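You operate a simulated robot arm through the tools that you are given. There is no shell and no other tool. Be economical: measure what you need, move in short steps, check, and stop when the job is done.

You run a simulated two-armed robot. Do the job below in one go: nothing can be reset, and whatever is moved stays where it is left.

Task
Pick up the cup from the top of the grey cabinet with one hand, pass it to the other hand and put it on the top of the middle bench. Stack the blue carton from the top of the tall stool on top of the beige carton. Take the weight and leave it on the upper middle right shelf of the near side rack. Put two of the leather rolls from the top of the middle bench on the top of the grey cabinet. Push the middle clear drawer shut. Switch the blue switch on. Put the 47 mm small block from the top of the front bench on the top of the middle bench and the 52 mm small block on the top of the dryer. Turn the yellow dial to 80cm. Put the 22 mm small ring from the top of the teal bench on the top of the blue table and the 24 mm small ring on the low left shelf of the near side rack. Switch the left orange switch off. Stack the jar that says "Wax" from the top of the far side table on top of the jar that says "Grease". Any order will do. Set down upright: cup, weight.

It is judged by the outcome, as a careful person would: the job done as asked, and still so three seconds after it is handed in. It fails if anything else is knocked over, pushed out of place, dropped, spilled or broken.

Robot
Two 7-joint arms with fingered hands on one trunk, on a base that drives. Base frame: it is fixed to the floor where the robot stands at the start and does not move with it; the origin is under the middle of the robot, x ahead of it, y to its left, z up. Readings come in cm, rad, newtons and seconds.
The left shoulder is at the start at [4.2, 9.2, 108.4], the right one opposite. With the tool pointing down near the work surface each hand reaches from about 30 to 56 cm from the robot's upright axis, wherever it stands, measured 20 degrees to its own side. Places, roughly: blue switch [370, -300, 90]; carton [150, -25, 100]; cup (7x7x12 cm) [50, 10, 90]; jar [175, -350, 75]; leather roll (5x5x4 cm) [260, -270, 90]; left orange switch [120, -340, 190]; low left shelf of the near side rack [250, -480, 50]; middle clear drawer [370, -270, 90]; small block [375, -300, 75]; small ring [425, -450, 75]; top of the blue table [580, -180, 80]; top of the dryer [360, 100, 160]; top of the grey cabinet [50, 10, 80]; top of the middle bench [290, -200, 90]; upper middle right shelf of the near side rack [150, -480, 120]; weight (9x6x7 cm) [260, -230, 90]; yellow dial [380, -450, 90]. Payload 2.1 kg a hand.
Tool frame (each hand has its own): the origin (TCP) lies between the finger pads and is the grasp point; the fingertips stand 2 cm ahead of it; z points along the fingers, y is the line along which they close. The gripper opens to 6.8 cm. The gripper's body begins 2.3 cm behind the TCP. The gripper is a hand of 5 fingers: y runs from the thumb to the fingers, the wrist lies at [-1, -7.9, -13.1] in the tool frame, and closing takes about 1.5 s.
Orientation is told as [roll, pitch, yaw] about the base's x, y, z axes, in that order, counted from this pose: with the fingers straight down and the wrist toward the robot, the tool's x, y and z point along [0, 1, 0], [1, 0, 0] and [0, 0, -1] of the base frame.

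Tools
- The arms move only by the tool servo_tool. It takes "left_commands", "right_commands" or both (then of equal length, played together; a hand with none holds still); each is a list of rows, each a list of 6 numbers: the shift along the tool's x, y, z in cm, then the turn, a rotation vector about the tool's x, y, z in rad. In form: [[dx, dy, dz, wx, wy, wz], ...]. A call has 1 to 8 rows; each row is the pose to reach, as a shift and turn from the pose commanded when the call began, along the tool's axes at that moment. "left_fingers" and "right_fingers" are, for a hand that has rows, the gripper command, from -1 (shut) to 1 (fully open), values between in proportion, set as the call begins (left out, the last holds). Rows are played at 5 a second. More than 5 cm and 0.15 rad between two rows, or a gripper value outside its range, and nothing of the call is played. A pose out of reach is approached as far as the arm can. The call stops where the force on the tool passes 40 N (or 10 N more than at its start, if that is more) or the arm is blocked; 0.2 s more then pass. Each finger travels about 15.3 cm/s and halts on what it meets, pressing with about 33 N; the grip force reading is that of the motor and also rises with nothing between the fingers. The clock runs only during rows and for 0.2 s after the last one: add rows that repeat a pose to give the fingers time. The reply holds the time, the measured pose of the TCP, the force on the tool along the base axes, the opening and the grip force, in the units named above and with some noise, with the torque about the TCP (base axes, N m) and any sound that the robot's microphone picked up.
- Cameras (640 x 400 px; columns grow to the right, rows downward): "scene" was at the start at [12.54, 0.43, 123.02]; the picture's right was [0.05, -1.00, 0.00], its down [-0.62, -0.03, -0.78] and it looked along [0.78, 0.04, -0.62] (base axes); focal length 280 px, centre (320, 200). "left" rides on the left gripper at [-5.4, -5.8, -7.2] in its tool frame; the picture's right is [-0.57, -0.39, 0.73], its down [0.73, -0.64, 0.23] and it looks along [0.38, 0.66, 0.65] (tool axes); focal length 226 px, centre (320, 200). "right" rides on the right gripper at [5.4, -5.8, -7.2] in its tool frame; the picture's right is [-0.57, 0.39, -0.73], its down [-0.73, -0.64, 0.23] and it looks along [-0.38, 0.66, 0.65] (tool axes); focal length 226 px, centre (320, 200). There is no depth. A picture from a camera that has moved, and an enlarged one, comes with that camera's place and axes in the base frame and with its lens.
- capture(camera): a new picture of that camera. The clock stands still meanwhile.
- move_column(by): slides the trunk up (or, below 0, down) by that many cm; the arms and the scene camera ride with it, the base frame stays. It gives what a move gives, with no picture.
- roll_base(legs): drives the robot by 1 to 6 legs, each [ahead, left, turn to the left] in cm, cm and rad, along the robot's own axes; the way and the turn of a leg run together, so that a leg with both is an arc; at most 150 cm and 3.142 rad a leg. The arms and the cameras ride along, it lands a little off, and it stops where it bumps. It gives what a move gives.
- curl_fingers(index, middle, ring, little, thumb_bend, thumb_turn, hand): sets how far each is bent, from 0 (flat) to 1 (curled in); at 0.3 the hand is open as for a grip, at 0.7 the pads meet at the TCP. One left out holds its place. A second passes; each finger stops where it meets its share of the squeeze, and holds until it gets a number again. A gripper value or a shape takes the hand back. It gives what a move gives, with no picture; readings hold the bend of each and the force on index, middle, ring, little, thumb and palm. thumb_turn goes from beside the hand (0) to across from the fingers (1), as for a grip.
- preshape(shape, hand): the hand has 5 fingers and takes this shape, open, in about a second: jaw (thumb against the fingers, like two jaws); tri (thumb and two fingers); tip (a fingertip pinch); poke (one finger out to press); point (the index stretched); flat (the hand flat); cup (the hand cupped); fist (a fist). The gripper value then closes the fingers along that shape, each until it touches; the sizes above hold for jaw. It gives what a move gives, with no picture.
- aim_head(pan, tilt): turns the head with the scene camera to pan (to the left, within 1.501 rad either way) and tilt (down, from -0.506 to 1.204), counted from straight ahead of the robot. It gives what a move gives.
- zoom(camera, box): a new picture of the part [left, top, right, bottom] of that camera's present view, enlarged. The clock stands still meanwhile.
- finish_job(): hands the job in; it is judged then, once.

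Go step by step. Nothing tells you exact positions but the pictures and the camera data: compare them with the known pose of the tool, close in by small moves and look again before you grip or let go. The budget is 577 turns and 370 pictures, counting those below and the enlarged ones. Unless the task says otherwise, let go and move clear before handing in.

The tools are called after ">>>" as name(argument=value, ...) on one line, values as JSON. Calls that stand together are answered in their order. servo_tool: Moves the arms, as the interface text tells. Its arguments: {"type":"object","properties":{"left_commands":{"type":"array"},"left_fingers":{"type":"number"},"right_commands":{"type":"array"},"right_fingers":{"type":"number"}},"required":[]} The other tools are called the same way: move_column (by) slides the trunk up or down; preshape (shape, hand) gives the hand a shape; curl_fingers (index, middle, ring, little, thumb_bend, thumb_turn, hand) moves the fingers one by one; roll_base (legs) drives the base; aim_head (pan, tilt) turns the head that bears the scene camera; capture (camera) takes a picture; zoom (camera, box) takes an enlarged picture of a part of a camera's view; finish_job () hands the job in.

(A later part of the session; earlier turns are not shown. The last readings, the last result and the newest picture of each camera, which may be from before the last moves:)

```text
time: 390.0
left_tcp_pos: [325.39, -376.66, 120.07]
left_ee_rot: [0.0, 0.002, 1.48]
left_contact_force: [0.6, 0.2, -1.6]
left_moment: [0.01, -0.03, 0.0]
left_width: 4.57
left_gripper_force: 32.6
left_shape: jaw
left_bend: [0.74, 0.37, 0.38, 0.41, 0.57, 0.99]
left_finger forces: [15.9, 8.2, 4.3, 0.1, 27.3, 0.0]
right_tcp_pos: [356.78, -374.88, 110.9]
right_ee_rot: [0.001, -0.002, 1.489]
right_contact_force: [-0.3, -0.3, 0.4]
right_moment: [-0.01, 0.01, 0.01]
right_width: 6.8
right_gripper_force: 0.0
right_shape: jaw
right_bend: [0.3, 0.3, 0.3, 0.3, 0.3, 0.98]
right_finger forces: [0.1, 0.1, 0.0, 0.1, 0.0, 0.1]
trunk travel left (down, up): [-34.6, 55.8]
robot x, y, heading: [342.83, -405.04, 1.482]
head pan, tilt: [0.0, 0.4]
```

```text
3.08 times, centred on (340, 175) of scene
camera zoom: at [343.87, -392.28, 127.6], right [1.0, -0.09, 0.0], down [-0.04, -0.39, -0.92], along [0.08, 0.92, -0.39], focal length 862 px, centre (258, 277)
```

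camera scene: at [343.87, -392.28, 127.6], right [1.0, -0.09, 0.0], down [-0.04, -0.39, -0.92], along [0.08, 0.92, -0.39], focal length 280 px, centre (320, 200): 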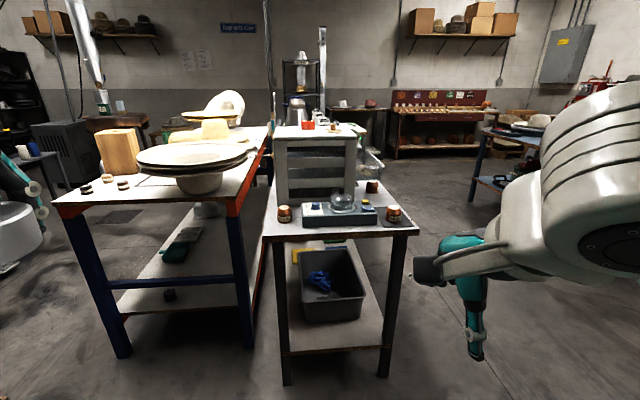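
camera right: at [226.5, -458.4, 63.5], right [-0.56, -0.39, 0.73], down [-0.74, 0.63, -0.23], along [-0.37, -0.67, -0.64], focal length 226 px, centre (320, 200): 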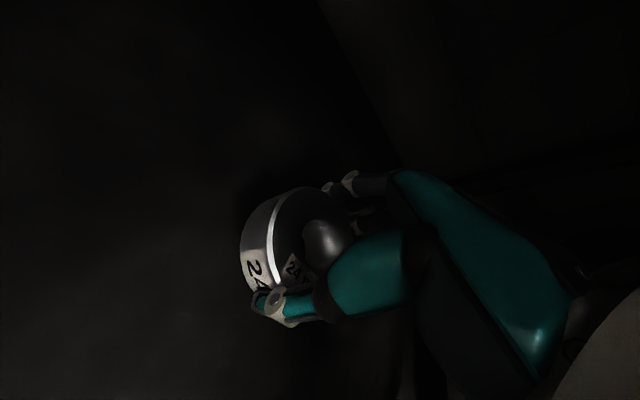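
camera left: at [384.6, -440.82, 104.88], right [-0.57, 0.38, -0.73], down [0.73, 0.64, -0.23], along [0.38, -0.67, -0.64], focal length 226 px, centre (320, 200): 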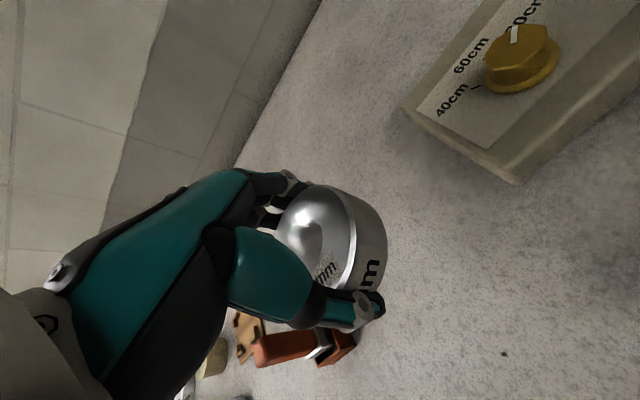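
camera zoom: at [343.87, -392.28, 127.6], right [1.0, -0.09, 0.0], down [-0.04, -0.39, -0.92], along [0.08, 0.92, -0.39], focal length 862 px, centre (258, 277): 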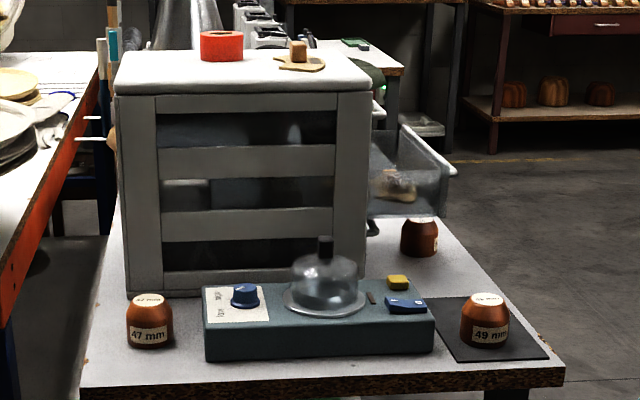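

>>> zoom(camera="scene", box=[345, 170, 415, 225])

>>> roll_base(legs=[[50, -12, 0.088]])

>>> aim_head(pan=0, tilt=0.75)

>>> capture(camera="scene")

```text
7.27 times, centred on (380, 198) of scene
camera zoom: at [343.87, -392.28, 127.6], right [1.0, -0.09, 0.0], down [-0.04, -0.39, -0.92], along [0.08, 0.92, -0.39], focal length 2038 px, centre (-116, 218)
```

zoom: 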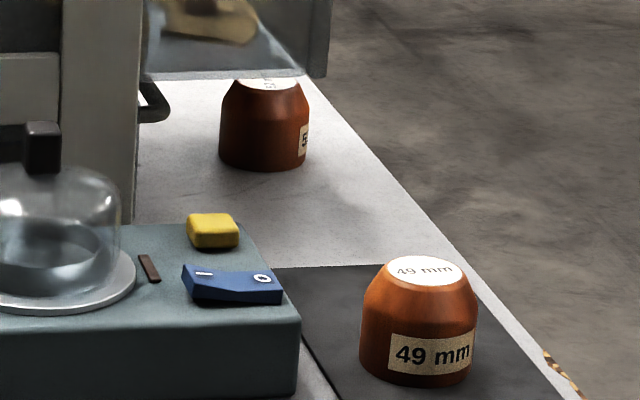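

```text
time: 393.1
left_tcp_pos: [337.52, -328.49, 120.12]
left_ee_rot: [-0.001, 0.0, 1.567]
left_contact_force: [-0.4, 0.5, -2.5]
left_moment: [0.0, 0.0, -0.03]
left_width: 4.58
left_gripper_force: 33.6
left_shape: jaw
left_bend: [0.74, 0.37, 0.38, 0.41, 0.58, 0.99]
left_finger forces: [15.9, 8.2, 4.3, 0.0, 27.4, 0.0]
right_tcp_pos: [368.72, -324.05, 110.95]
right_ee_rot: [0.0, -0.002, 1.573]
right_contact_force: [0.1, 0.4, 0.0]
right_moment: [0.02, -0.02, -0.03]
right_width: 6.8
right_gripper_force: 0.0
right_shape: jaw
right_bend: [0.3, 0.3, 0.3, 0.3, 0.3, 0.98]
right_finger forces: [0.0, 0.1, 0.0, 0.0, 0.0, 0.0]
trunk travel left (down, up): [-34.6, 55.8]
robot x, y, heading: [357.34, -355.74, 1.566]
head pan, tilt: [0.0, 0.4]
```

```text
time: 393.9
left_tcp_pos: [337.51, -328.4, 120.07]
left_ee_rot: [-0.002, 0.001, 1.566]
left_contact_force: [-0.1, 0.1, -2.3]
left_moment: [0.01, -0.01, -0.01]
left_width: 4.56
left_gripper_force: 32.9
left_shape: jaw
left_bend: [0.74, 0.37, 0.38, 0.41, 0.58, 0.99]
left_finger forces: [15.8, 8.2, 4.3, 0.1, 27.3, 0.0]
right_tcp_pos: [368.76, -323.98, 110.91]
right_ee_rot: [0.0, -0.001, 1.573]
right_contact_force: [0.2, 0.0, 0.7]
right_moment: [-0.01, -0.01, 0.04]
right_width: 6.82
right_gripper_force: 0.1
right_shape: jaw
right_bend: [0.3, 0.3, 0.3, 0.3, 0.3, 0.98]
right_finger forces: [0.1, 0.0, 0.0, 0.0, 0.1, 0.0]
trunk travel left (down, up): [-34.6, 55.8]
robot x, y, heading: [357.13, -355.14, 1.565]
head pan, tilt: [0.0, 0.75]
```

```text
161 pictures are left
camera scene: at [357.3, -343.36, 124.5], right [1.0, 0.0, 0.0], down [0.0, -0.68, -0.73], along [0.0, 0.73, -0.68], focal length 280 px, centre (320, 200)
```

scene: 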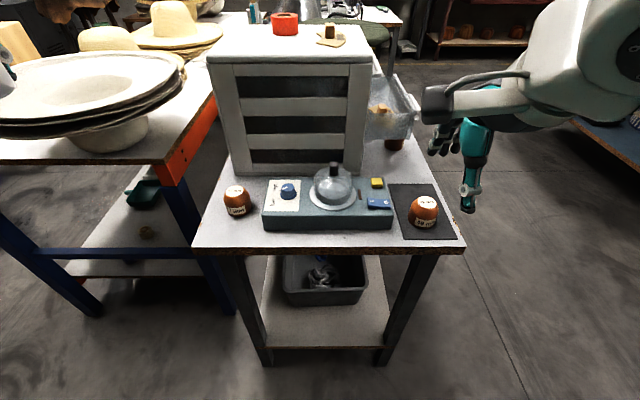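

>>> zoom(camera="scene", box=[340, 165, 410, 220])

>>> zoom(camera="scene", box=[200, 20, 470, 240])

```text
7.27 times, centred on (375, 192) of scene
camera zoom: at [357.3, -343.36, 124.5], right [1.0, 0.0, 0.0], down [0.0, -0.68, -0.73], along [0.0, 0.73, -0.68], focal length 2038 px, centre (-80, 254)
```

zoom: 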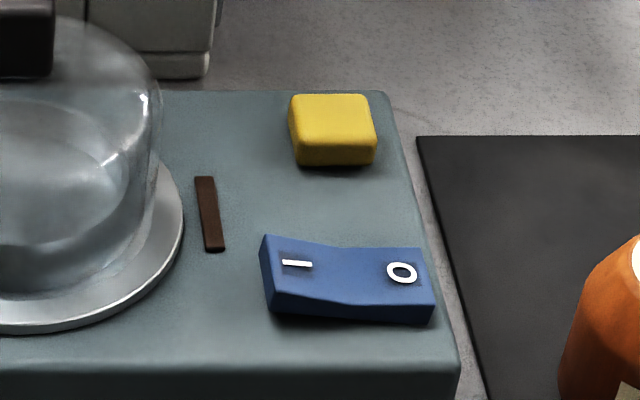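

```text
1.82 times, centred on (335, 130) of scene
camera zoom: at [357.3, -343.36, 124.5], right [1.0, 0.0, 0.0], down [0.0, -0.68, -0.73], along [0.0, 0.73, -0.68], focal length 510 px, centre (293, 327)
```

zoom: 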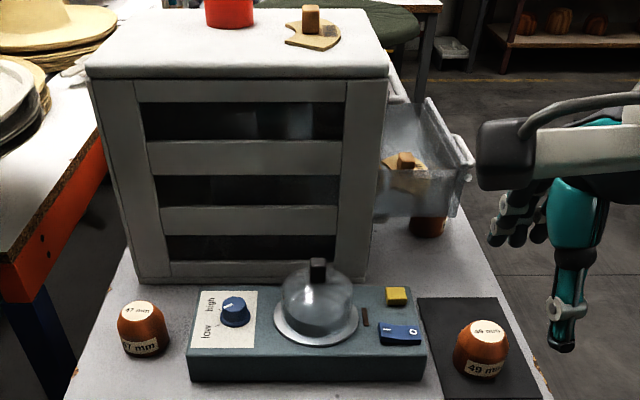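

The blue switch's "I" (dash) end is raised at about [367.6, -302.2, 86]. I'll press that end down with the right index.

>>> preshape(hand="right", shape="poke")

>>> servo_tool(right_commands=[[0.2, 4, 1, 0, 0, 0], [0.4, 8, 2, 0, 0, 0], [0.6, 12, 4, 0, 0, 0], [0.8, 16, 6, 0, 0, 0], [1, 20, 8.5, 0, 0, 0], [1, 21.8, 12, 0, 0, 0], [1, 21.8, 12, 0, 0, 0]])

>>> zoom(camera="scene", box=[280, 100, 440, 230])

>>> capture(camera="right")

```text
time: 394.8
left_tcp_pos: [337.6, -328.32, 120.17]
left_ee_rot: [-0.002, 0.002, 1.565]
left_contact_force: [0.2, -0.5, -2.1]
left_moment: [0.02, -0.02, -0.01]
left_width: 4.58
left_gripper_force: 33.1
left_shape: jaw
left_bend: [0.74, 0.37, 0.38, 0.41, 0.58, 0.99]
left_finger forces: [15.9, 8.2, 4.3, 0.0, 27.4, 0.0]
right_tcp_pos: [368.72, -323.95, 110.94]
right_ee_rot: [0.001, -0.003, 1.575]
right_contact_force: [0.4, -0.3, 0.8]
right_moment: [0.0, 0.02, -0.02]
right_width: 0.02
right_gripper_force: 0.1
right_shape: poke
right_bend: [0.7, 0.7, 0.99, 0.99, 1.0, 1.0]
right_finger forces: [0.0, 0.1, 0.0, 0.0, 0.0, 0.1]
trunk travel left (down, up): [-34.6, 55.8]
robot x, y, heading: [357.49, -355.23, 1.569]
head pan, tilt: [0.0, 0.75]
```

```text
time: 396.4
left_tcp_pos: [337.54, -328.35, 120.13]
left_ee_rot: [-0.002, 0.001, 1.564]
left_contact_force: [0.9, 0.1, -2.1]
left_moment: [-0.04, -0.02, 0.0]
left_width: 4.58
left_gripper_force: 33.3
left_shape: jaw
left_bend: [0.74, 0.37, 0.38, 0.41, 0.58, 0.99]
left_finger forces: [15.9, 8.1, 4.4, 0.1, 27.2, 0.0]
right_tcp_pos: [367.76, -302.35, 99.05]
right_ee_rot: [0.001, -0.002, 1.576]
right_contact_force: [0.7, 0.3, -0.2]
right_moment: [-0.02, 0.01, 0.01]
right_width: 0.01
right_gripper_force: 0.0
right_shape: poke
right_bend: [0.7, 0.7, 0.99, 0.99, 1.0, 1.0]
right_finger forces: [0.0, 0.0, 0.0, 0.0, 0.0, 0.0]
trunk travel left (down, up): [-34.6, 55.8]
robot x, y, heading: [357.16, -355.02, 1.568]
head pan, tilt: [0.0, 0.75]
```

```text
3.08 times, centred on (360, 165) of scene
camera zoom: at [357.29, -343.35, 124.5], right [1.0, 0.0, 0.0], down [0.0, -0.68, -0.73], along [0.0, 0.73, -0.68], focal length 862 px, centre (197, 308)
```

zoom: 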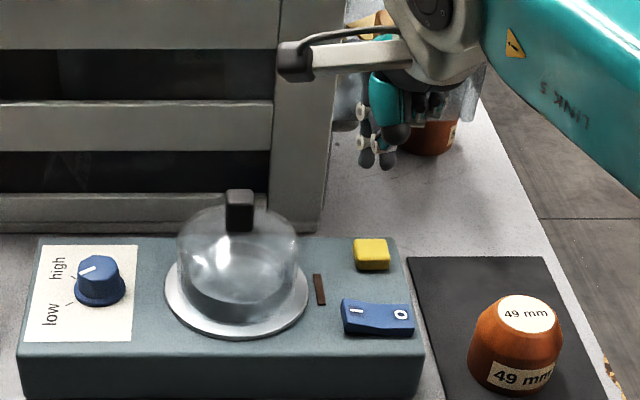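

```text
157 pictures are left
camera right: at [362.23, -308.07, 106.16], right [0.56, 0.39, 0.73], down [0.74, -0.64, -0.23], along [0.37, 0.67, -0.64], focal length 226 px, centre (320, 200)
```

right: 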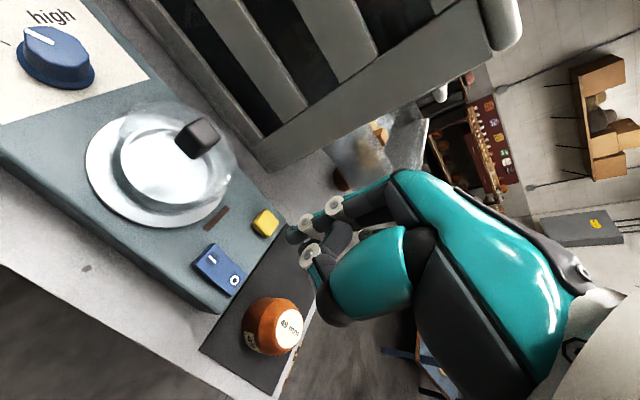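

>>> servo_tool(right_commands=[[0.1, -0.6, 4, 0, 0, 0], [0.1, -0.6, 8, 0, 0, 0], [0.1, -0.6, 9.8, 0, 0, 0]])

>>> zoom(camera="scene", box=[320, 140, 420, 220])

>>> zoom(camera="right", box=[180, 150, 400, 330])

```text
time: 397.2
left_tcp_pos: [337.62, -328.43, 120.06]
left_ee_rot: [-0.003, 0.003, 1.565]
left_contact_force: [0.2, 0.3, -1.3]
left_moment: [0.02, -0.03, -0.01]
left_width: 4.57
left_gripper_force: 32.7
left_shape: jaw
left_bend: [0.74, 0.37, 0.38, 0.41, 0.58, 0.99]
left_finger forces: [15.9, 8.2, 4.4, 0.1, 27.3, 0.1]
right_tcp_pos: [367.53, -302.73, 89.27]
right_ee_rot: [0.003, -0.003, 1.575]
right_contact_force: [0.0, -0.6, 0.2]
right_moment: [-0.03, 0.04, 0.01]
right_width: 0.0
right_gripper_force: 0.0
right_shape: poke
right_bend: [0.7, 0.7, 0.99, 0.99, 1.0, 1.0]
right_finger forces: [0.0, 0.0, 0.1, 0.0, 0.1, 0.0]
trunk travel left (down, up): [-34.6, 55.8]
robot x, y, heading: [357.16, -355.03, 1.57]
head pan, tilt: [0.0, 0.75]
```

```text
5.00 times, centred on (370, 180) of scene
camera zoom: at [357.29, -343.36, 124.5], right [1.0, 0.0, 0.0], down [0.0, -0.68, -0.73], along [0.0, 0.73, -0.68], focal length 1401 px, centre (70, 300)
```

zoom: 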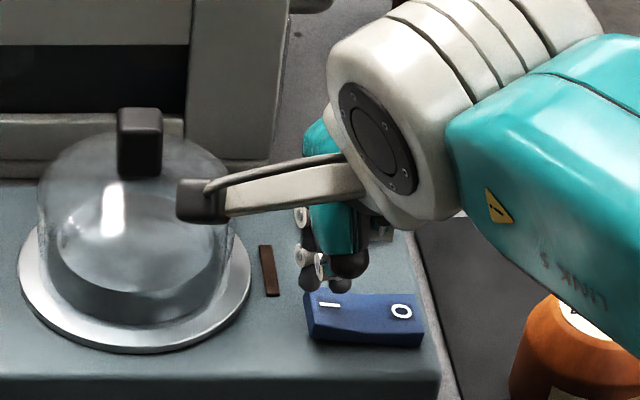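

```text
2.22 times, centred on (290, 240) of right
camera zoom: at [362.08, -308.55, 96.32], right [0.57, 0.39, 0.73], down [0.73, -0.64, -0.23], along [0.37, 0.67, -0.64], focal length 502 px, centre (387, 111)
```

zoom: 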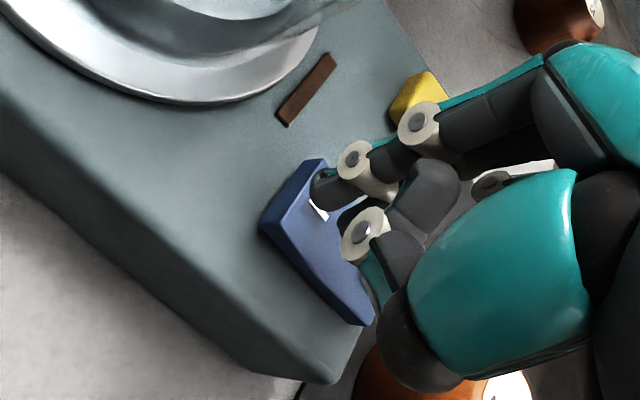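

>>> servo_tool(right_commands=[[0.2, -0.7, 0.5, 0, 0, 0], [0.2, -0.7, 1.3, 0, 0, 0], [0.2, -0.7, 2, 0, 0, 0], [0.2, -0.7, 2.6, 0, 0, 0]])

>>> zoom(camera="scene", box=[320, 140, 420, 220])

```text
time: 398.2
left_tcp_pos: [337.46, -328.71, 120.24]
left_ee_rot: [-0.001, -0.002, 1.565]
left_contact_force: [0.2, 0.2, -1.7]
left_moment: [0.02, -0.03, 0.02]
left_width: 4.6
left_gripper_force: 33.2
left_shape: jaw
left_bend: [0.74, 0.37, 0.38, 0.41, 0.58, 0.99]
left_finger forces: [15.9, 8.2, 4.5, 0.0, 27.3, 0.1]
right_tcp_pos: [367.34, -303.77, 86.98]
right_ee_rot: [0.001, -0.01, 1.574]
right_contact_force: [-2.0, -8.7, 26.9]
right_moment: [0.0, -0.07, -0.05]
right_width: 0.03
right_gripper_force: 0.0
right_shape: poke
right_bend: [0.7, 0.7, 0.99, 0.99, 1.0, 1.0]
right_finger forces: [0.0, 25.8, 0.0, 0.0, 0.0, 0.0]
trunk travel left (down, up): [-34.6, 55.8]
robot x, y, heading: [357.07, -355.53, 1.563]
head pan, tilt: [0.0, 0.75]
```

```text
5.00 times, centred on (370, 180) of scene
camera zoom: at [357.23, -343.73, 124.58], right [1.0, 0.0, 0.0], down [0.0, -0.68, -0.73], along [0.0, 0.73, -0.68], focal length 1401 px, centre (70, 300)
```

zoom: 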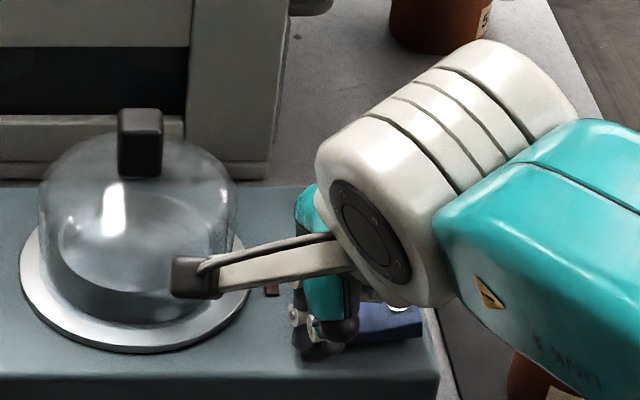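

>>> servo_tool(right_commands=[[0, 0, -2, 0, 0, 0], [0, 0, -5, 0, 0, 0], [0, 0, -9, 0, 0, 0], [-2, -4, -12, 0, 0, 0]])

>>> zoom(camera="scene", box=[320, 140, 420, 220])

>>> zoom(camera="right", box=[140, 180, 300, 330])

```text
refused: row 4 steps farther than a row can; nothing moved
```

```text
5.00 times, centred on (370, 180) of scene
camera zoom: at [357.23, -343.73, 124.58], right [1.0, 0.0, 0.0], down [0.0, -0.68, -0.73], along [0.0, 0.73, -0.68], focal length 1401 px, centre (70, 300)
```

zoom: 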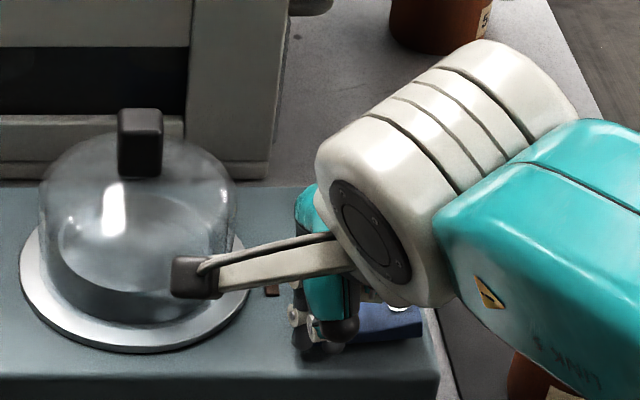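

```text
2.67 times, centred on (220, 255) of right
camera zoom: at [361.97, -309.52, 93.95], right [0.57, 0.38, 0.73], down [0.73, -0.64, -0.24], along [0.37, 0.67, -0.64], focal length 603 px, centre (587, 53)
```

zoom: 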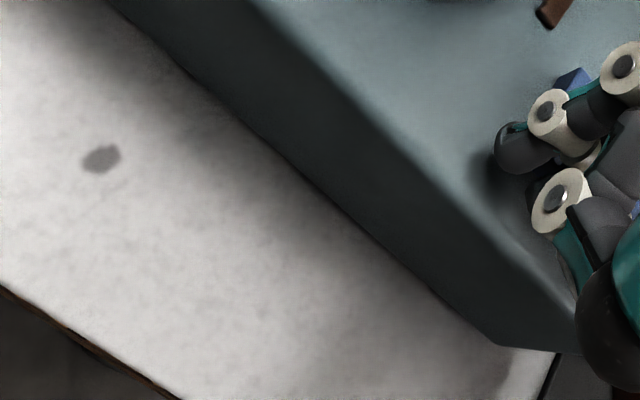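

>>> servo_tool(right_commands=[[0, 0, -2, 0, 0, 0], [0, 0, -5, 0, 0, 0], [0, 0, -9, 0, 0, 0], [-1, -2, -12, 0, 0, 0]])

>>> zoom(camera="scene", box=[320, 140, 420, 220])

>>> zoom(camera="right", box=[140, 160, 360, 330])

```text
time: 399.2
left_tcp_pos: [337.57, -328.32, 120.05]
left_ee_rot: [-0.002, 0.0, 1.564]
left_contact_force: [0.2, 0.4, -1.2]
left_moment: [-0.03, 0.01, 0.0]
left_width: 4.56
left_gripper_force: 33.2
left_shape: jaw
left_bend: [0.74, 0.37, 0.38, 0.41, 0.58, 0.99]
left_finger forces: [15.9, 8.2, 4.5, 0.1, 27.2, 0.0]
right_tcp_pos: [368.4, -305.57, 98.8]
right_ee_rot: [0.002, -0.002, 1.574]
right_contact_force: [0.5, 0.4, 0.4]
right_moment: [-0.02, 0.03, 0.02]
right_width: 0.02
right_gripper_force: 0.0
right_shape: poke
right_bend: [0.7, 0.7, 0.99, 0.99, 1.0, 1.0]
right_finger forces: [0.0, 0.0, 0.1, 0.0, 0.1, 0.1]
trunk travel left (down, up): [-34.6, 55.8]
robot x, y, heading: [357.33, -355.51, 1.569]
head pan, tilt: [0.0, 0.75]
```

```text
5.00 times, centred on (370, 180) of scene
camera zoom: at [357.28, -343.36, 124.49], right [1.0, 0.0, 0.0], down [0.0, -0.68, -0.73], along [0.0, 0.73, -0.68], focal length 1401 px, centre (70, 300)
```

zoom: 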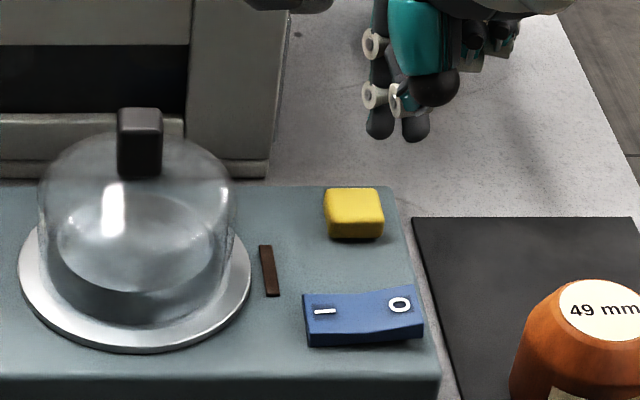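

```text
2.35 times, centred on (250, 245) of right
camera zoom: at [362.92, -311.4, 105.83], right [0.57, 0.39, 0.73], down [0.73, -0.64, -0.23], along [0.37, 0.67, -0.65], focal length 532 px, centre (485, 94)
```

zoom: 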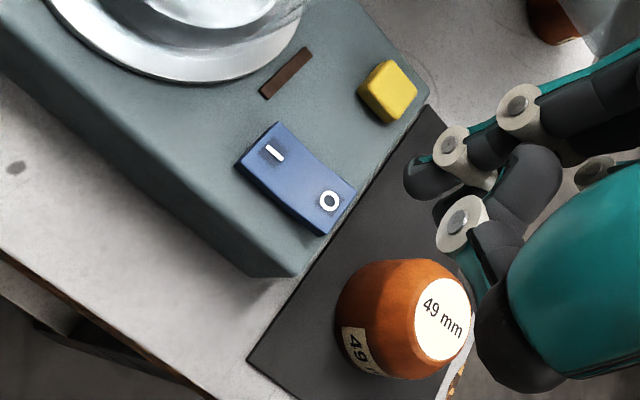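

The switch is now on ("I" end down). Next I'll take the 47 mm block with the right hand and set it on the near corner of the middle bench.

>>> preshape(hand="right", shape="jaw")

>>> servo_tool(right_commands=[[0, -4, -2, 0, 0, 0], [0, -8, -4, 0, 0, 0], [0, -12, -6, 0, 0, 0], [0, -16, -8, 0, 0, 0]])

>>> roll_base(legs=[[0, 20, 0]])

>>> aim_head(pan=0.1, tilt=0.7)

>>> capture(camera="scene")

>>> capture(camera="right")

```text
time: 400.1
left_tcp_pos: [337.57, -328.39, 120.07]
left_ee_rot: [-0.002, 0.002, 1.566]
left_contact_force: [0.1, -0.3, -1.9]
left_moment: [0.03, -0.01, 0.01]
left_width: 4.56
left_gripper_force: 32.9
left_shape: jaw
left_bend: [0.74, 0.37, 0.38, 0.41, 0.58, 0.99]
left_finger forces: [15.8, 8.2, 4.4, 0.0, 27.2, 0.0]
right_tcp_pos: [368.34, -305.52, 98.69]
right_ee_rot: [0.003, -0.002, 1.573]
right_contact_force: [0.1, 0.2, 0.5]
right_moment: [0.02, 0.02, -0.04]
right_width: 6.78
right_gripper_force: 0.0
right_shape: jaw
right_bend: [0.3, 0.3, 0.3, 0.3, 0.3, 0.98]
right_finger forces: [0.0, 0.1, 0.0, 0.1, 0.1, 0.1]
trunk travel left (down, up): [-34.6, 55.8]
robot x, y, heading: [357.29, -355.43, 1.571]
head pan, tilt: [0.0, 0.75]
```

```text
time: 401.1
left_tcp_pos: [337.62, -328.4, 120.17]
left_ee_rot: [-0.001, 0.002, 1.564]
left_contact_force: [-0.3, -0.6, -1.5]
left_moment: [0.04, -0.04, -0.02]
left_width: 4.58
left_gripper_force: 32.9
left_shape: jaw
left_bend: [0.74, 0.37, 0.38, 0.41, 0.58, 0.99]
left_finger forces: [16.0, 8.2, 4.3, 0.0, 27.3, 0.0]
right_tcp_pos: [368.23, -321.65, 106.5]
right_ee_rot: [-0.001, -0.003, 1.572]
right_contact_force: [0.9, 0.3, -0.3]
right_moment: [-0.03, -0.02, -0.01]
right_width: 6.76
right_gripper_force: 0.1
right_shape: jaw
right_bend: [0.3, 0.3, 0.3, 0.3, 0.3, 0.98]
right_finger forces: [0.0, 0.0, 0.0, 0.1, 0.0, 0.0]
trunk travel left (down, up): [-34.6, 55.8]
robot x, y, heading: [357.16, -355.31, 1.567]
head pan, tilt: [0.0, 0.75]
```

```text
time: 402.7
left_tcp_pos: [317.7, -328.35, 120.03]
left_ee_rot: [-0.003, 0.001, 1.567]
left_contact_force: [-0.6, 0.0, -2.1]
left_moment: [0.03, -0.01, 0.02]
left_width: 4.58
left_gripper_force: 33.0
left_shape: jaw
left_bend: [0.74, 0.37, 0.38, 0.41, 0.58, 0.99]
left_finger forces: [15.9, 8.2, 4.4, 0.1, 27.4, 0.0]
right_tcp_pos: [348.46, -321.55, 106.44]
right_ee_rot: [0.0, -0.002, 1.576]
right_contact_force: [1.3, 0.4, 0.0]
right_moment: [-0.01, -0.02, -0.04]
right_width: 6.81
right_gripper_force: 0.1
right_shape: jaw
right_bend: [0.3, 0.3, 0.3, 0.3, 0.3, 0.98]
right_finger forces: [0.0, 0.1, 0.0, 0.1, 0.1, 0.0]
trunk travel left (down, up): [-34.6, 55.8]
robot x, y, heading: [337.3, -355.44, 1.569]
head pan, tilt: [0.0, 0.75]
```

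```text
time: 403.4
left_tcp_pos: [317.58, -328.41, 120.07]
left_ee_rot: [-0.003, 0.003, 1.566]
left_contact_force: [0.3, 0.0, -1.7]
left_moment: [0.01, -0.01, 0.02]
left_width: 4.58
left_gripper_force: 33.5
left_shape: jaw
left_bend: [0.74, 0.37, 0.38, 0.41, 0.58, 0.99]
left_finger forces: [15.9, 8.2, 4.5, 0.0, 27.3, 0.0]
right_tcp_pos: [348.42, -321.48, 106.49]
right_ee_rot: [0.002, -0.001, 1.576]
right_contact_force: [0.5, 0.7, -0.9]
right_moment: [0.01, 0.03, 0.0]
right_width: 6.78
right_gripper_force: 0.1
right_shape: jaw
right_bend: [0.3, 0.3, 0.3, 0.3, 0.3, 0.98]
right_finger forces: [0.0, 0.0, 0.0, 0.1, 0.0, 0.0]
trunk travel left (down, up): [-34.6, 55.8]
robot x, y, heading: [337.55, -355.15, 1.573]
head pan, tilt: [0.099, 0.7]
```

```text
149 pictures are left
camera scene: at [336.55, -343.13, 124.92], right [1.0, 0.1, 0.0], down [0.06, -0.64, -0.76], along [-0.07, 0.76, -0.64], focal length 280 px, centre (320, 200)
```

scene: 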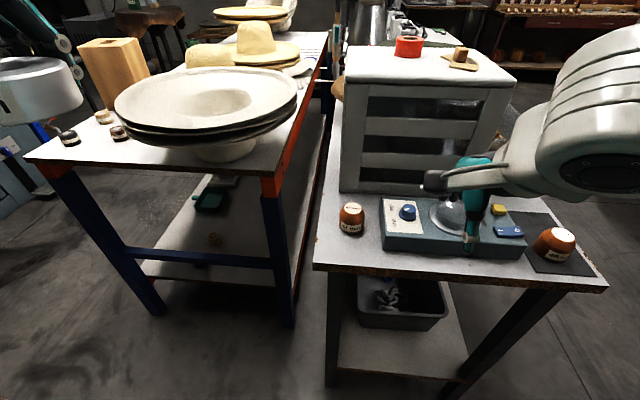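

```text
148 pictures are left
camera right: at [343.01, -327.26, 113.58], right [0.56, 0.39, 0.73], down [0.74, -0.64, -0.23], along [0.37, 0.67, -0.65], focal length 226 px, centre (320, 200)
```

right: 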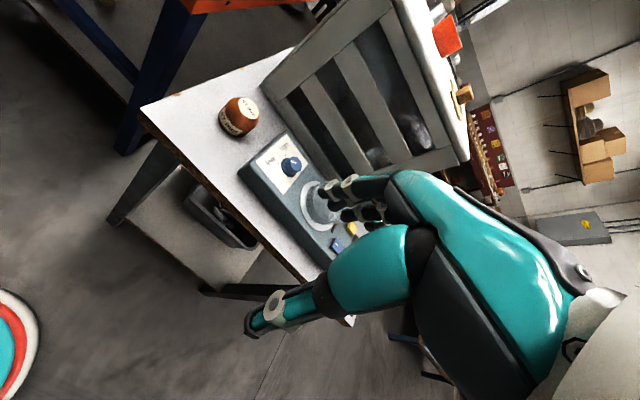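

The near corner of the middle bench is crowded, so the 47 mm block will go on the west side later. I'll first go to the east side and push the drawer shut.

>>> roll_base(legs=[[0, -98, 0], [82, 0, 0], [0, 0, 1.57]])

>>> aim_head(pan=0, tilt=0.5)

>>> capture(camera="scene")

```text
time: 416.2
left_tcp_pos: [409.5, -292.89, 120.16]
left_ee_rot: [-0.002, 0.002, 3.113]
left_contact_force: [0.3, -0.4, -1.2]
left_moment: [0.0, -0.01, 0.01]
left_width: 4.56
left_gripper_force: 33.2
left_shape: jaw
left_bend: [0.74, 0.37, 0.38, 0.41, 0.58, 0.99]
left_finger forces: [15.9, 8.1, 4.3, 0.0, 27.1, 0.0]
right_tcp_pos: [403.45, -261.92, 106.43]
right_ee_rot: [0.001, -0.001, 3.118]
right_contact_force: [1.0, 0.9, -0.1]
right_moment: [0.0, -0.03, -0.03]
right_width: 6.77
right_gripper_force: 0.1
right_shape: jaw
right_bend: [0.3, 0.3, 0.3, 0.3, 0.3, 0.98]
right_finger forces: [0.0, 0.0, 0.0, 0.1, 0.1, 0.1]
trunk travel left (down, up): [-34.6, 55.8]
robot x, y, heading: [436.98, -273.49, 3.112]
head pan, tilt: [0.099, 0.7]
```

```text
time: 417.0
left_tcp_pos: [409.6, -292.83, 120.04]
left_ee_rot: [-0.002, 0.002, 3.111]
left_contact_force: [-0.5, 0.1, -2.2]
left_moment: [0.01, 0.01, 0.0]
left_width: 4.57
left_gripper_force: 33.2
left_shape: jaw
left_bend: [0.74, 0.37, 0.38, 0.41, 0.58, 0.99]
left_finger forces: [15.9, 8.1, 4.3, 0.0, 27.1, 0.0]
right_tcp_pos: [403.6, -261.85, 106.4]
right_ee_rot: [0.001, -0.002, 3.119]
right_contact_force: [-0.4, -0.3, 1.0]
right_moment: [-0.05, 0.03, 0.02]
right_width: 6.79
right_gripper_force: 0.0
right_shape: jaw
right_bend: [0.3, 0.3, 0.3, 0.3, 0.3, 0.98]
right_finger forces: [0.0, 0.0, 0.1, 0.1, 0.1, 0.0]
trunk travel left (down, up): [-34.6, 55.8]
robot x, y, heading: [437.09, -273.63, 3.112]
head pan, tilt: [0.0, 0.499]
```

```text
147 pictures are left
camera scene: at [424.26, -273.49, 126.69], right [0.03, 1.0, 0.0], down [0.48, -0.01, -0.88], along [-0.88, 0.03, -0.48], focal length 280 px, centre (320, 200)
```

scene: 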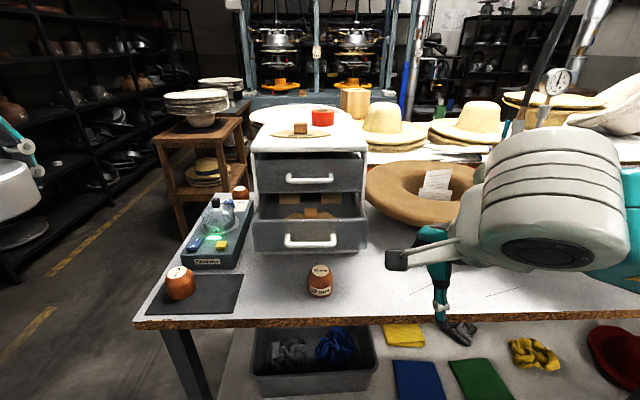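

>>> preshape(hand="right", shape="fist")

>>> servo_tool(right_commands=[[3, 0, 3, 0, 0, 0], [6, 2, 6, 0, 0, 0], [9, 4, 9, 0, 0, 0], [11.3, 6, 12, 0, 0, 0], [11.3, 9, 12, 0, 0, 0]])

>>> capture(camera="scene")

>>> capture(camera="right")

```text
time: 417.9
left_tcp_pos: [409.57, -292.9, 120.07]
left_ee_rot: [-0.002, 0.003, 3.112]
left_contact_force: [-0.6, -0.2, -2.0]
left_moment: [0.0, 0.0, -0.01]
left_width: 4.52
left_gripper_force: 32.9
left_shape: jaw
left_bend: [0.74, 0.37, 0.38, 0.41, 0.58, 0.99]
left_finger forces: [15.9, 8.1, 4.3, 0.0, 27.1, 0.0]
right_tcp_pos: [403.49, -261.88, 106.53]
right_ee_rot: [0.003, -0.001, 3.119]
right_contact_force: [-0.3, 0.4, -0.9]
right_moment: [0.03, 0.01, 0.02]
right_width: 0.0
right_gripper_force: 0.1
right_shape: fist
right_bend: [1.0, 1.0, 1.0, 1.0, 0.87, 0.85]
right_finger forces: [0.0, 0.0, 0.1, 0.0, 0.0, 0.0]
trunk travel left (down, up): [-34.6, 55.8]
robot x, y, heading: [437.16, -273.92, 3.111]
head pan, tilt: [0.0, 0.499]
```

```text
time: 419.1
left_tcp_pos: [409.53, -292.82, 120.04]
left_ee_rot: [-0.004, 0.001, 3.114]
left_contact_force: [-1.1, 0.0, -2.4]
left_moment: [0.03, -0.01, -0.01]
left_width: 4.56
left_gripper_force: 32.8
left_shape: jaw
left_bend: [0.74, 0.37, 0.38, 0.41, 0.58, 0.99]
left_finger forces: [15.9, 8.1, 4.3, 0.0, 27.2, 0.0]
right_tcp_pos: [394.23, -273.04, 94.45]
right_ee_rot: [0.0, -0.003, 3.12]
right_contact_force: [0.6, 0.1, 0.0]
right_moment: [0.01, 0.0, 0.0]
right_width: 0.0
right_gripper_force: 0.0
right_shape: fist
right_bend: [1.0, 1.0, 1.0, 1.0, 0.87, 0.85]
right_finger forces: [0.1, 0.0, 0.0, 0.1, 0.0, 0.0]
trunk travel left (down, up): [-34.6, 55.8]
robot x, y, heading: [436.96, -274.21, 3.116]
head pan, tilt: [0.0, 0.499]
```

```text
146 pictures are left
camera scene: at [424.25, -273.5, 126.69], right [0.03, 1.0, 0.0], down [0.48, -0.01, -0.88], along [-0.88, 0.03, -0.48], focal length 280 px, centre (320, 200)
```

scene: 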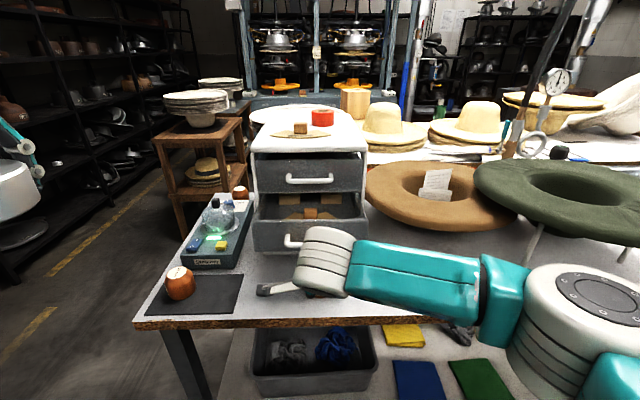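

```text
145 pictures are left
camera right: at [400.0, -278.56, 101.52], right [-0.37, 0.57, 0.73], down [0.66, 0.72, -0.23], along [-0.66, 0.39, -0.64], focal length 226 px, centre (320, 200)
```

right: 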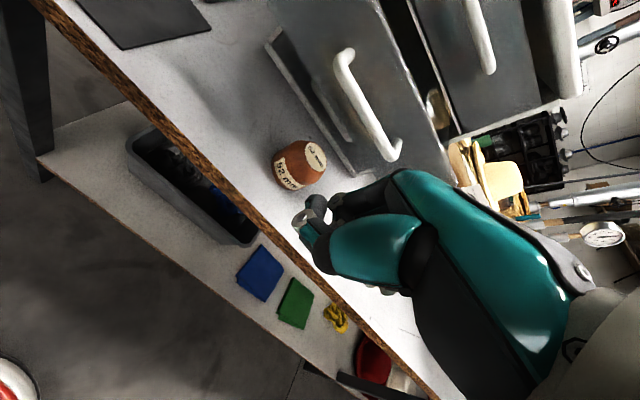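

>>> servo_tool(right_commands=[[0.6, 2, 0, 0, 0, 0], [1, 4, 0, 0, 0, 0], [1, 6, 0, 0, 0, 0], [1, 8, 0, 0, 0, 0]])

>>> capture(camera="scene")

>>> capture(camera="right")

```text
time: 420.1
left_tcp_pos: [409.54, -292.77, 120.11]
left_ee_rot: [-0.002, 0.001, 3.111]
left_contact_force: [-0.2, -0.4, -1.1]
left_moment: [-0.01, -0.01, 0.0]
left_width: 4.56
left_gripper_force: 33.2
left_shape: jaw
left_bend: [0.74, 0.37, 0.38, 0.41, 0.58, 0.99]
left_finger forces: [16.0, 8.1, 4.3, 0.0, 27.1, 0.0]
right_tcp_pos: [386.22, -274.06, 94.59]
right_ee_rot: [0.002, -0.003, 3.123]
right_contact_force: [0.6, 0.4, 0.1]
right_moment: [-0.02, 0.05, 0.0]
right_width: 0.0
right_gripper_force: 0.1
right_shape: fist
right_bend: [1.0, 1.0, 1.0, 1.0, 0.87, 0.85]
right_finger forces: [0.0, 0.0, 0.1, 0.0, 0.0, 0.0]
trunk travel left (down, up): [-34.6, 55.8]
robot x, y, heading: [437.06, -274.15, 3.113]
head pan, tilt: [0.0, 0.499]
```

```text
144 pictures are left
camera scene: at [424.26, -273.51, 126.69], right [0.03, 1.0, 0.0], down [0.48, -0.01, -0.88], along [-0.88, 0.03, -0.48], focal length 280 px, centre (320, 200)
```

scene: 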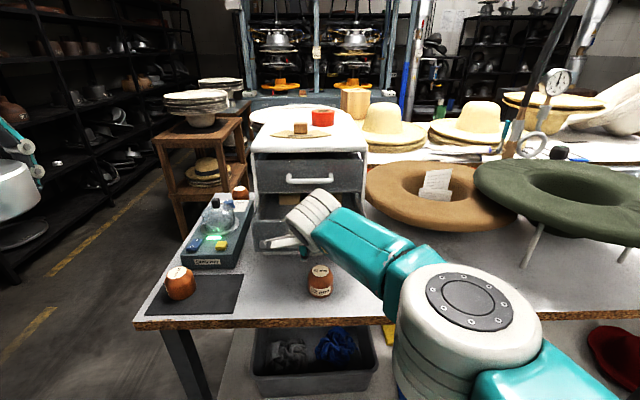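

```text
143 pictures are left
camera right: at [392.02, -279.51, 101.7], right [-0.37, 0.57, 0.73], down [0.65, 0.72, -0.23], along [-0.66, 0.39, -0.64], focal length 226 px, centre (320, 200)
```

right: 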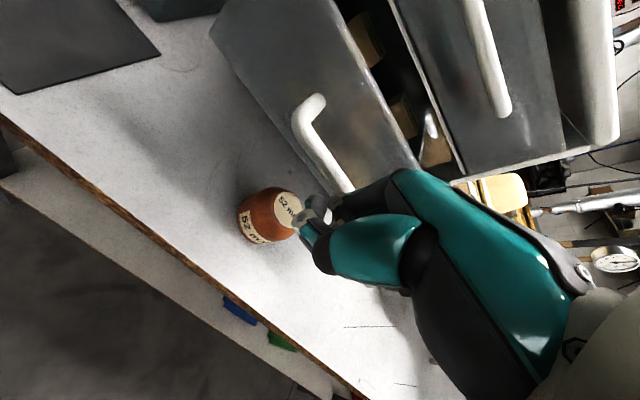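

>>> servo_tool(right_commands=[[0, 2, 0, 0, 0, 0], [0, 4, 0, 0, 0, 0], [0, 6, 0, 0, 0, 0], [0, 8, 0, 0, 0, 0]])

>>> capture(camera="scene")

>>> capture(camera="right")

```text
time: 421.1
left_tcp_pos: [409.59, -293.0, 120.16]
left_ee_rot: [-0.003, 0.002, 3.113]
left_contact_force: [0.2, -0.5, -1.2]
left_moment: [0.0, -0.01, -0.01]
left_width: 4.53
left_gripper_force: 32.5
left_shape: jaw
left_bend: [0.74, 0.37, 0.38, 0.41, 0.58, 0.99]
left_finger forces: [15.9, 8.1, 4.3, 0.1, 27.1, 0.0]
right_tcp_pos: [385.44, -272.55, 94.44]
right_ee_rot: [0.0, 0.0, 3.118]
right_contact_force: [-0.4, 0.3, 0.2]
right_moment: [-0.03, 0.02, 0.0]
right_width: 0.0
right_gripper_force: 0.1
right_shape: fist
right_bend: [1.0, 1.0, 1.0, 1.0, 0.87, 0.85]
right_finger forces: [0.0, 0.0, 0.0, 0.0, 0.0, 0.1]
right hand out of reach, approached as far as the arm can: row 1, 2, 3, 4
trunk travel left (down, up): [-34.6, 55.8]
robot x, y, heading: [437.03, -273.88, 3.112]
head pan, tilt: [0.0, 0.499]
```

```text
142 pictures are left
camera scene: at [424.25, -273.51, 126.69], right [0.03, 1.0, 0.0], down [0.48, -0.01, -0.88], along [-0.88, 0.03, -0.48], focal length 280 px, centre (320, 200)
```

scene: 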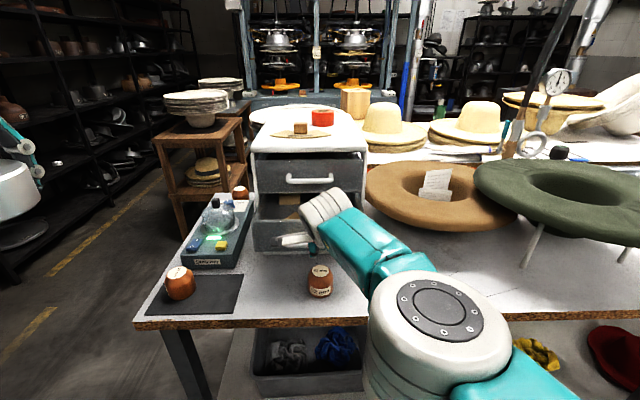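

```text
141 pictures are left
camera right: at [391.17, -278.03, 101.62], right [-0.37, 0.58, 0.73], down [0.66, 0.72, -0.23], along [-0.66, 0.39, -0.65], focal length 226 px, centre (320, 200)
```

right: 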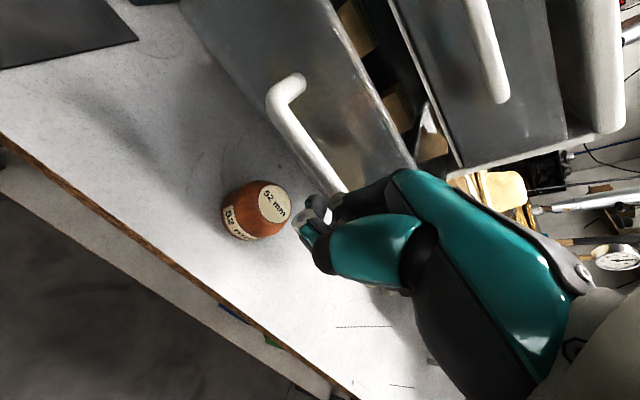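

>>> roll_base(legs=[[5, 0, 0]])

>>> capture(camera="right")

>>> capture(camera="scene")

```text
time: 422.0
left_tcp_pos: [404.46, -292.62, 120.06]
left_ee_rot: [-0.003, 0.002, 3.11]
left_contact_force: [0.7, 0.5, -0.9]
left_moment: [0.02, 0.01, -0.01]
left_width: 4.56
left_gripper_force: 33.4
left_shape: jaw
left_bend: [0.74, 0.37, 0.38, 0.41, 0.58, 0.99]
left_finger forces: [16.0, 8.2, 4.4, 0.0, 27.2, 0.0]
right_tcp_pos: [380.45, -272.34, 94.53]
right_ee_rot: [0.002, -0.002, 3.118]
right_contact_force: [1.1, -0.1, 0.8]
right_moment: [0.01, 0.0, -0.02]
right_width: 0.0
right_gripper_force: 0.1
right_shape: fist
right_bend: [1.0, 1.0, 1.0, 1.0, 0.87, 0.85]
right_finger forces: [0.0, 0.0, 0.0, 0.0, 0.0, 0.0]
trunk travel left (down, up): [-34.6, 55.8]
robot x, y, heading: [431.75, -273.66, 3.11]
head pan, tilt: [0.0, 0.499]
```

```text
140 pictures are left
camera right: at [386.16, -277.85, 101.6], right [-0.37, 0.58, 0.73], down [0.66, 0.72, -0.23], along [-0.66, 0.39, -0.65], focal length 226 px, centre (320, 200)
```

right: 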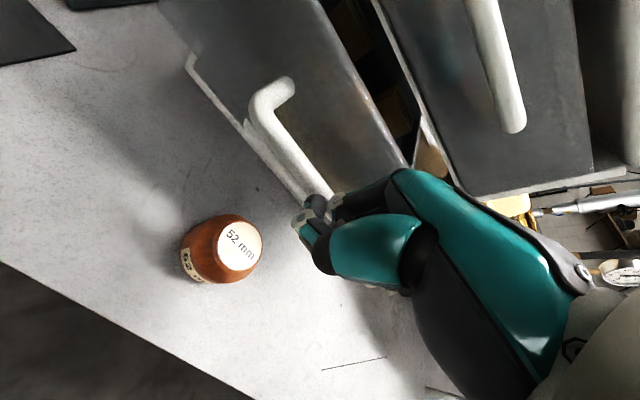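

```text
139 pictures are left
camera scene: at [419.24, -273.34, 126.69], right [0.03, 1.0, 0.0], down [0.48, -0.01, -0.88], along [-0.88, 0.03, -0.48], focal length 280 px, centre (320, 200)
```

scene: 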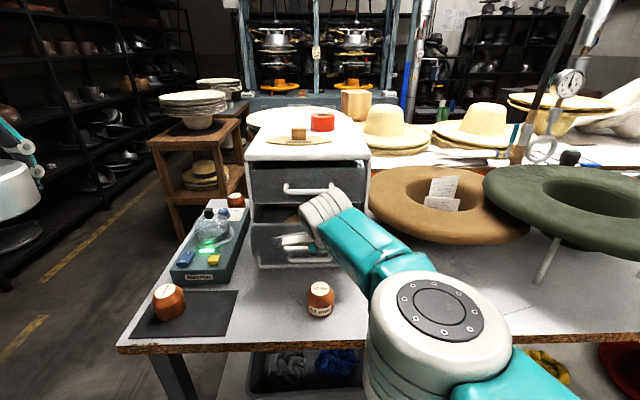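

>>> roll_base(legs=[[4, 2, 0]])

>>> capture(camera="right")

```text
time: 422.9
left_tcp_pos: [400.55, -294.56, 120.16]
left_ee_rot: [-0.003, 0.002, 3.112]
left_contact_force: [-0.8, -0.8, -0.6]
left_moment: [0.02, 0.01, -0.02]
left_width: 4.55
left_gripper_force: 33.2
left_shape: jaw
left_bend: [0.74, 0.37, 0.38, 0.41, 0.58, 0.99]
left_finger forces: [15.9, 8.3, 4.4, 0.0, 27.2, 0.1]
right_tcp_pos: [376.23, -274.19, 94.61]
right_ee_rot: [0.001, -0.002, 3.118]
right_contact_force: [-0.6, 0.0, 0.7]
right_moment: [-0.02, 0.02, 0.0]
right_width: 0.0
right_gripper_force: 0.1
right_shape: fist
right_bend: [1.0, 1.0, 1.0, 1.0, 0.87, 0.85]
right_finger forces: [0.1, 0.1, 0.0, 0.0, 0.1, 0.0]
trunk travel left (down, up): [-34.6, 55.8]
robot x, y, heading: [427.89, -275.56, 3.115]
head pan, tilt: [0.0, 0.499]
```

```text
138 pictures are left
camera right: at [382.06, -279.74, 101.6], right [-0.37, 0.58, 0.73], down [0.66, 0.72, -0.23], along [-0.66, 0.39, -0.65], focal length 226 px, centre (320, 200)
```

right: 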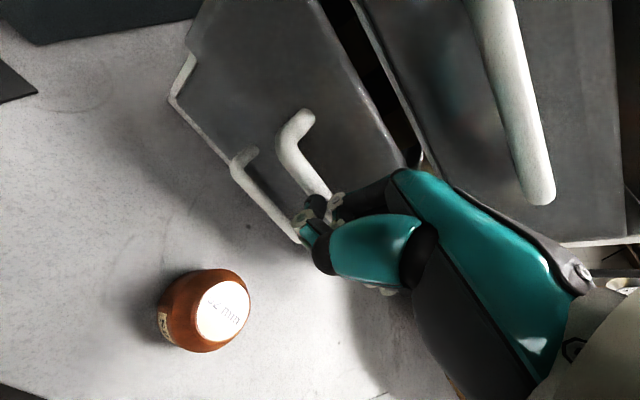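

>>> roll_base(legs=[[3.5, 0, 0]])

>>> capture(camera="right")

>>> zoom(camera="scene", box=[220, 110, 400, 280])

```text
time: 423.8
left_tcp_pos: [396.95, -294.4, 120.09]
left_ee_rot: [-0.002, 0.002, 3.113]
left_contact_force: [0.7, -0.4, -2.2]
left_moment: [0.03, -0.03, -0.02]
left_width: 4.54
left_gripper_force: 32.6
left_shape: jaw
left_bend: [0.74, 0.37, 0.38, 0.41, 0.58, 0.99]
left_finger forces: [16.0, 8.2, 4.3, 0.0, 27.1, 0.0]
right_tcp_pos: [372.78, -274.2, 94.48]
right_ee_rot: [0.001, -0.002, 3.119]
right_contact_force: [2.4, 0.9, -0.2]
right_moment: [0.0, 0.0, 0.05]
right_width: 0.01
right_gripper_force: 0.0
right_shape: fist
right_bend: [1.0, 1.0, 1.0, 1.0, 0.85, 0.85]
right_finger forces: [0.0, 0.0, 0.0, 0.1, 3.1, 0.0]
trunk travel left (down, up): [-34.6, 55.8]
robot x, y, heading: [424.65, -275.76, 3.112]
head pan, tilt: [0.0, 0.499]
```

```text
137 pictures are left
camera right: at [378.62, -279.65, 101.63], right [-0.37, 0.58, 0.73], down [0.66, 0.72, -0.23], along [-0.66, 0.39, -0.64], focal length 226 px, centre (320, 200)
```

right: 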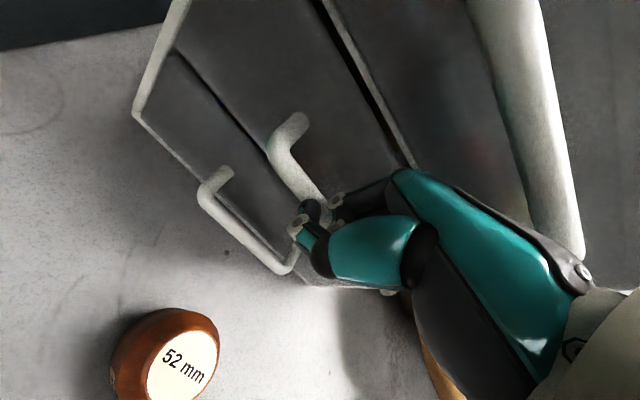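

```text
2.35 times, centred on (310, 195) of scene
camera zoom: at [411.71, -275.12, 126.7], right [0.03, 1.0, 0.0], down [0.48, -0.01, -0.88], along [-0.88, 0.03, -0.48], focal length 660 px, centre (344, 212)
```

zoom: 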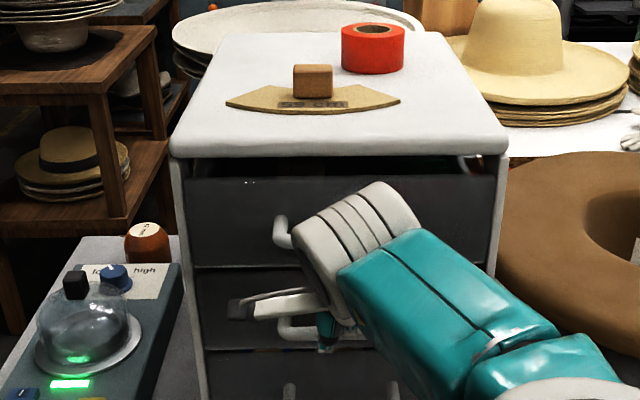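

>>> roll_base(legs=[[2, 0, 0]])

>>> capture(camera="right")

```text
time: 424.6
left_tcp_pos: [395.18, -294.58, 120.1]
left_ee_rot: [-0.001, 0.002, 3.112]
left_contact_force: [0.0, 0.1, -1.0]
left_moment: [0.02, -0.02, 0.02]
left_width: 4.52
left_gripper_force: 33.1
left_shape: jaw
left_bend: [0.74, 0.37, 0.38, 0.41, 0.58, 0.99]
left_finger forces: [15.9, 8.2, 4.4, 0.0, 27.2, 0.1]
right_tcp_pos: [370.99, -274.1, 94.63]
right_ee_rot: [-0.001, -0.002, 3.119]
right_contact_force: [8.5, -0.2, -6.4]
right_moment: [0.08, -0.02, 0.12]
right_width: 0.0
right_gripper_force: 0.0
right_shape: fist
right_bend: [1.0, 1.0, 1.0, 1.0, 0.72, 0.86]
right_finger forces: [0.1, 0.0, 0.1, 0.0, 10.3, 0.1]
trunk travel left (down, up): [-34.6, 55.8]
robot x, y, heading: [422.72, -275.65, 3.111]
head pan, tilt: [0.0, 0.499]
```

```text
135 pictures are left
camera right: at [376.68, -279.62, 101.59], right [-0.37, 0.57, 0.73], down [0.66, 0.72, -0.23], along [-0.66, 0.39, -0.65], focal length 226 px, centre (320, 200)
```

right: 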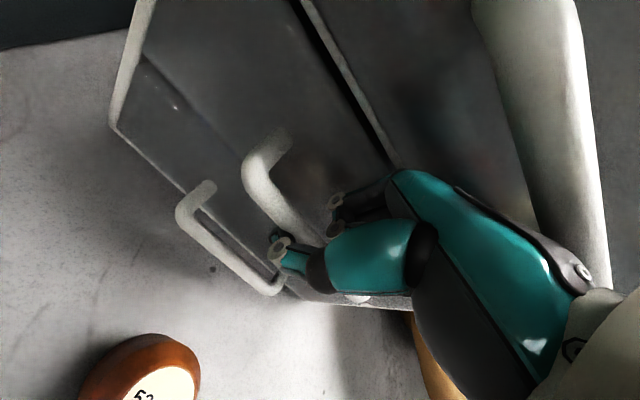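

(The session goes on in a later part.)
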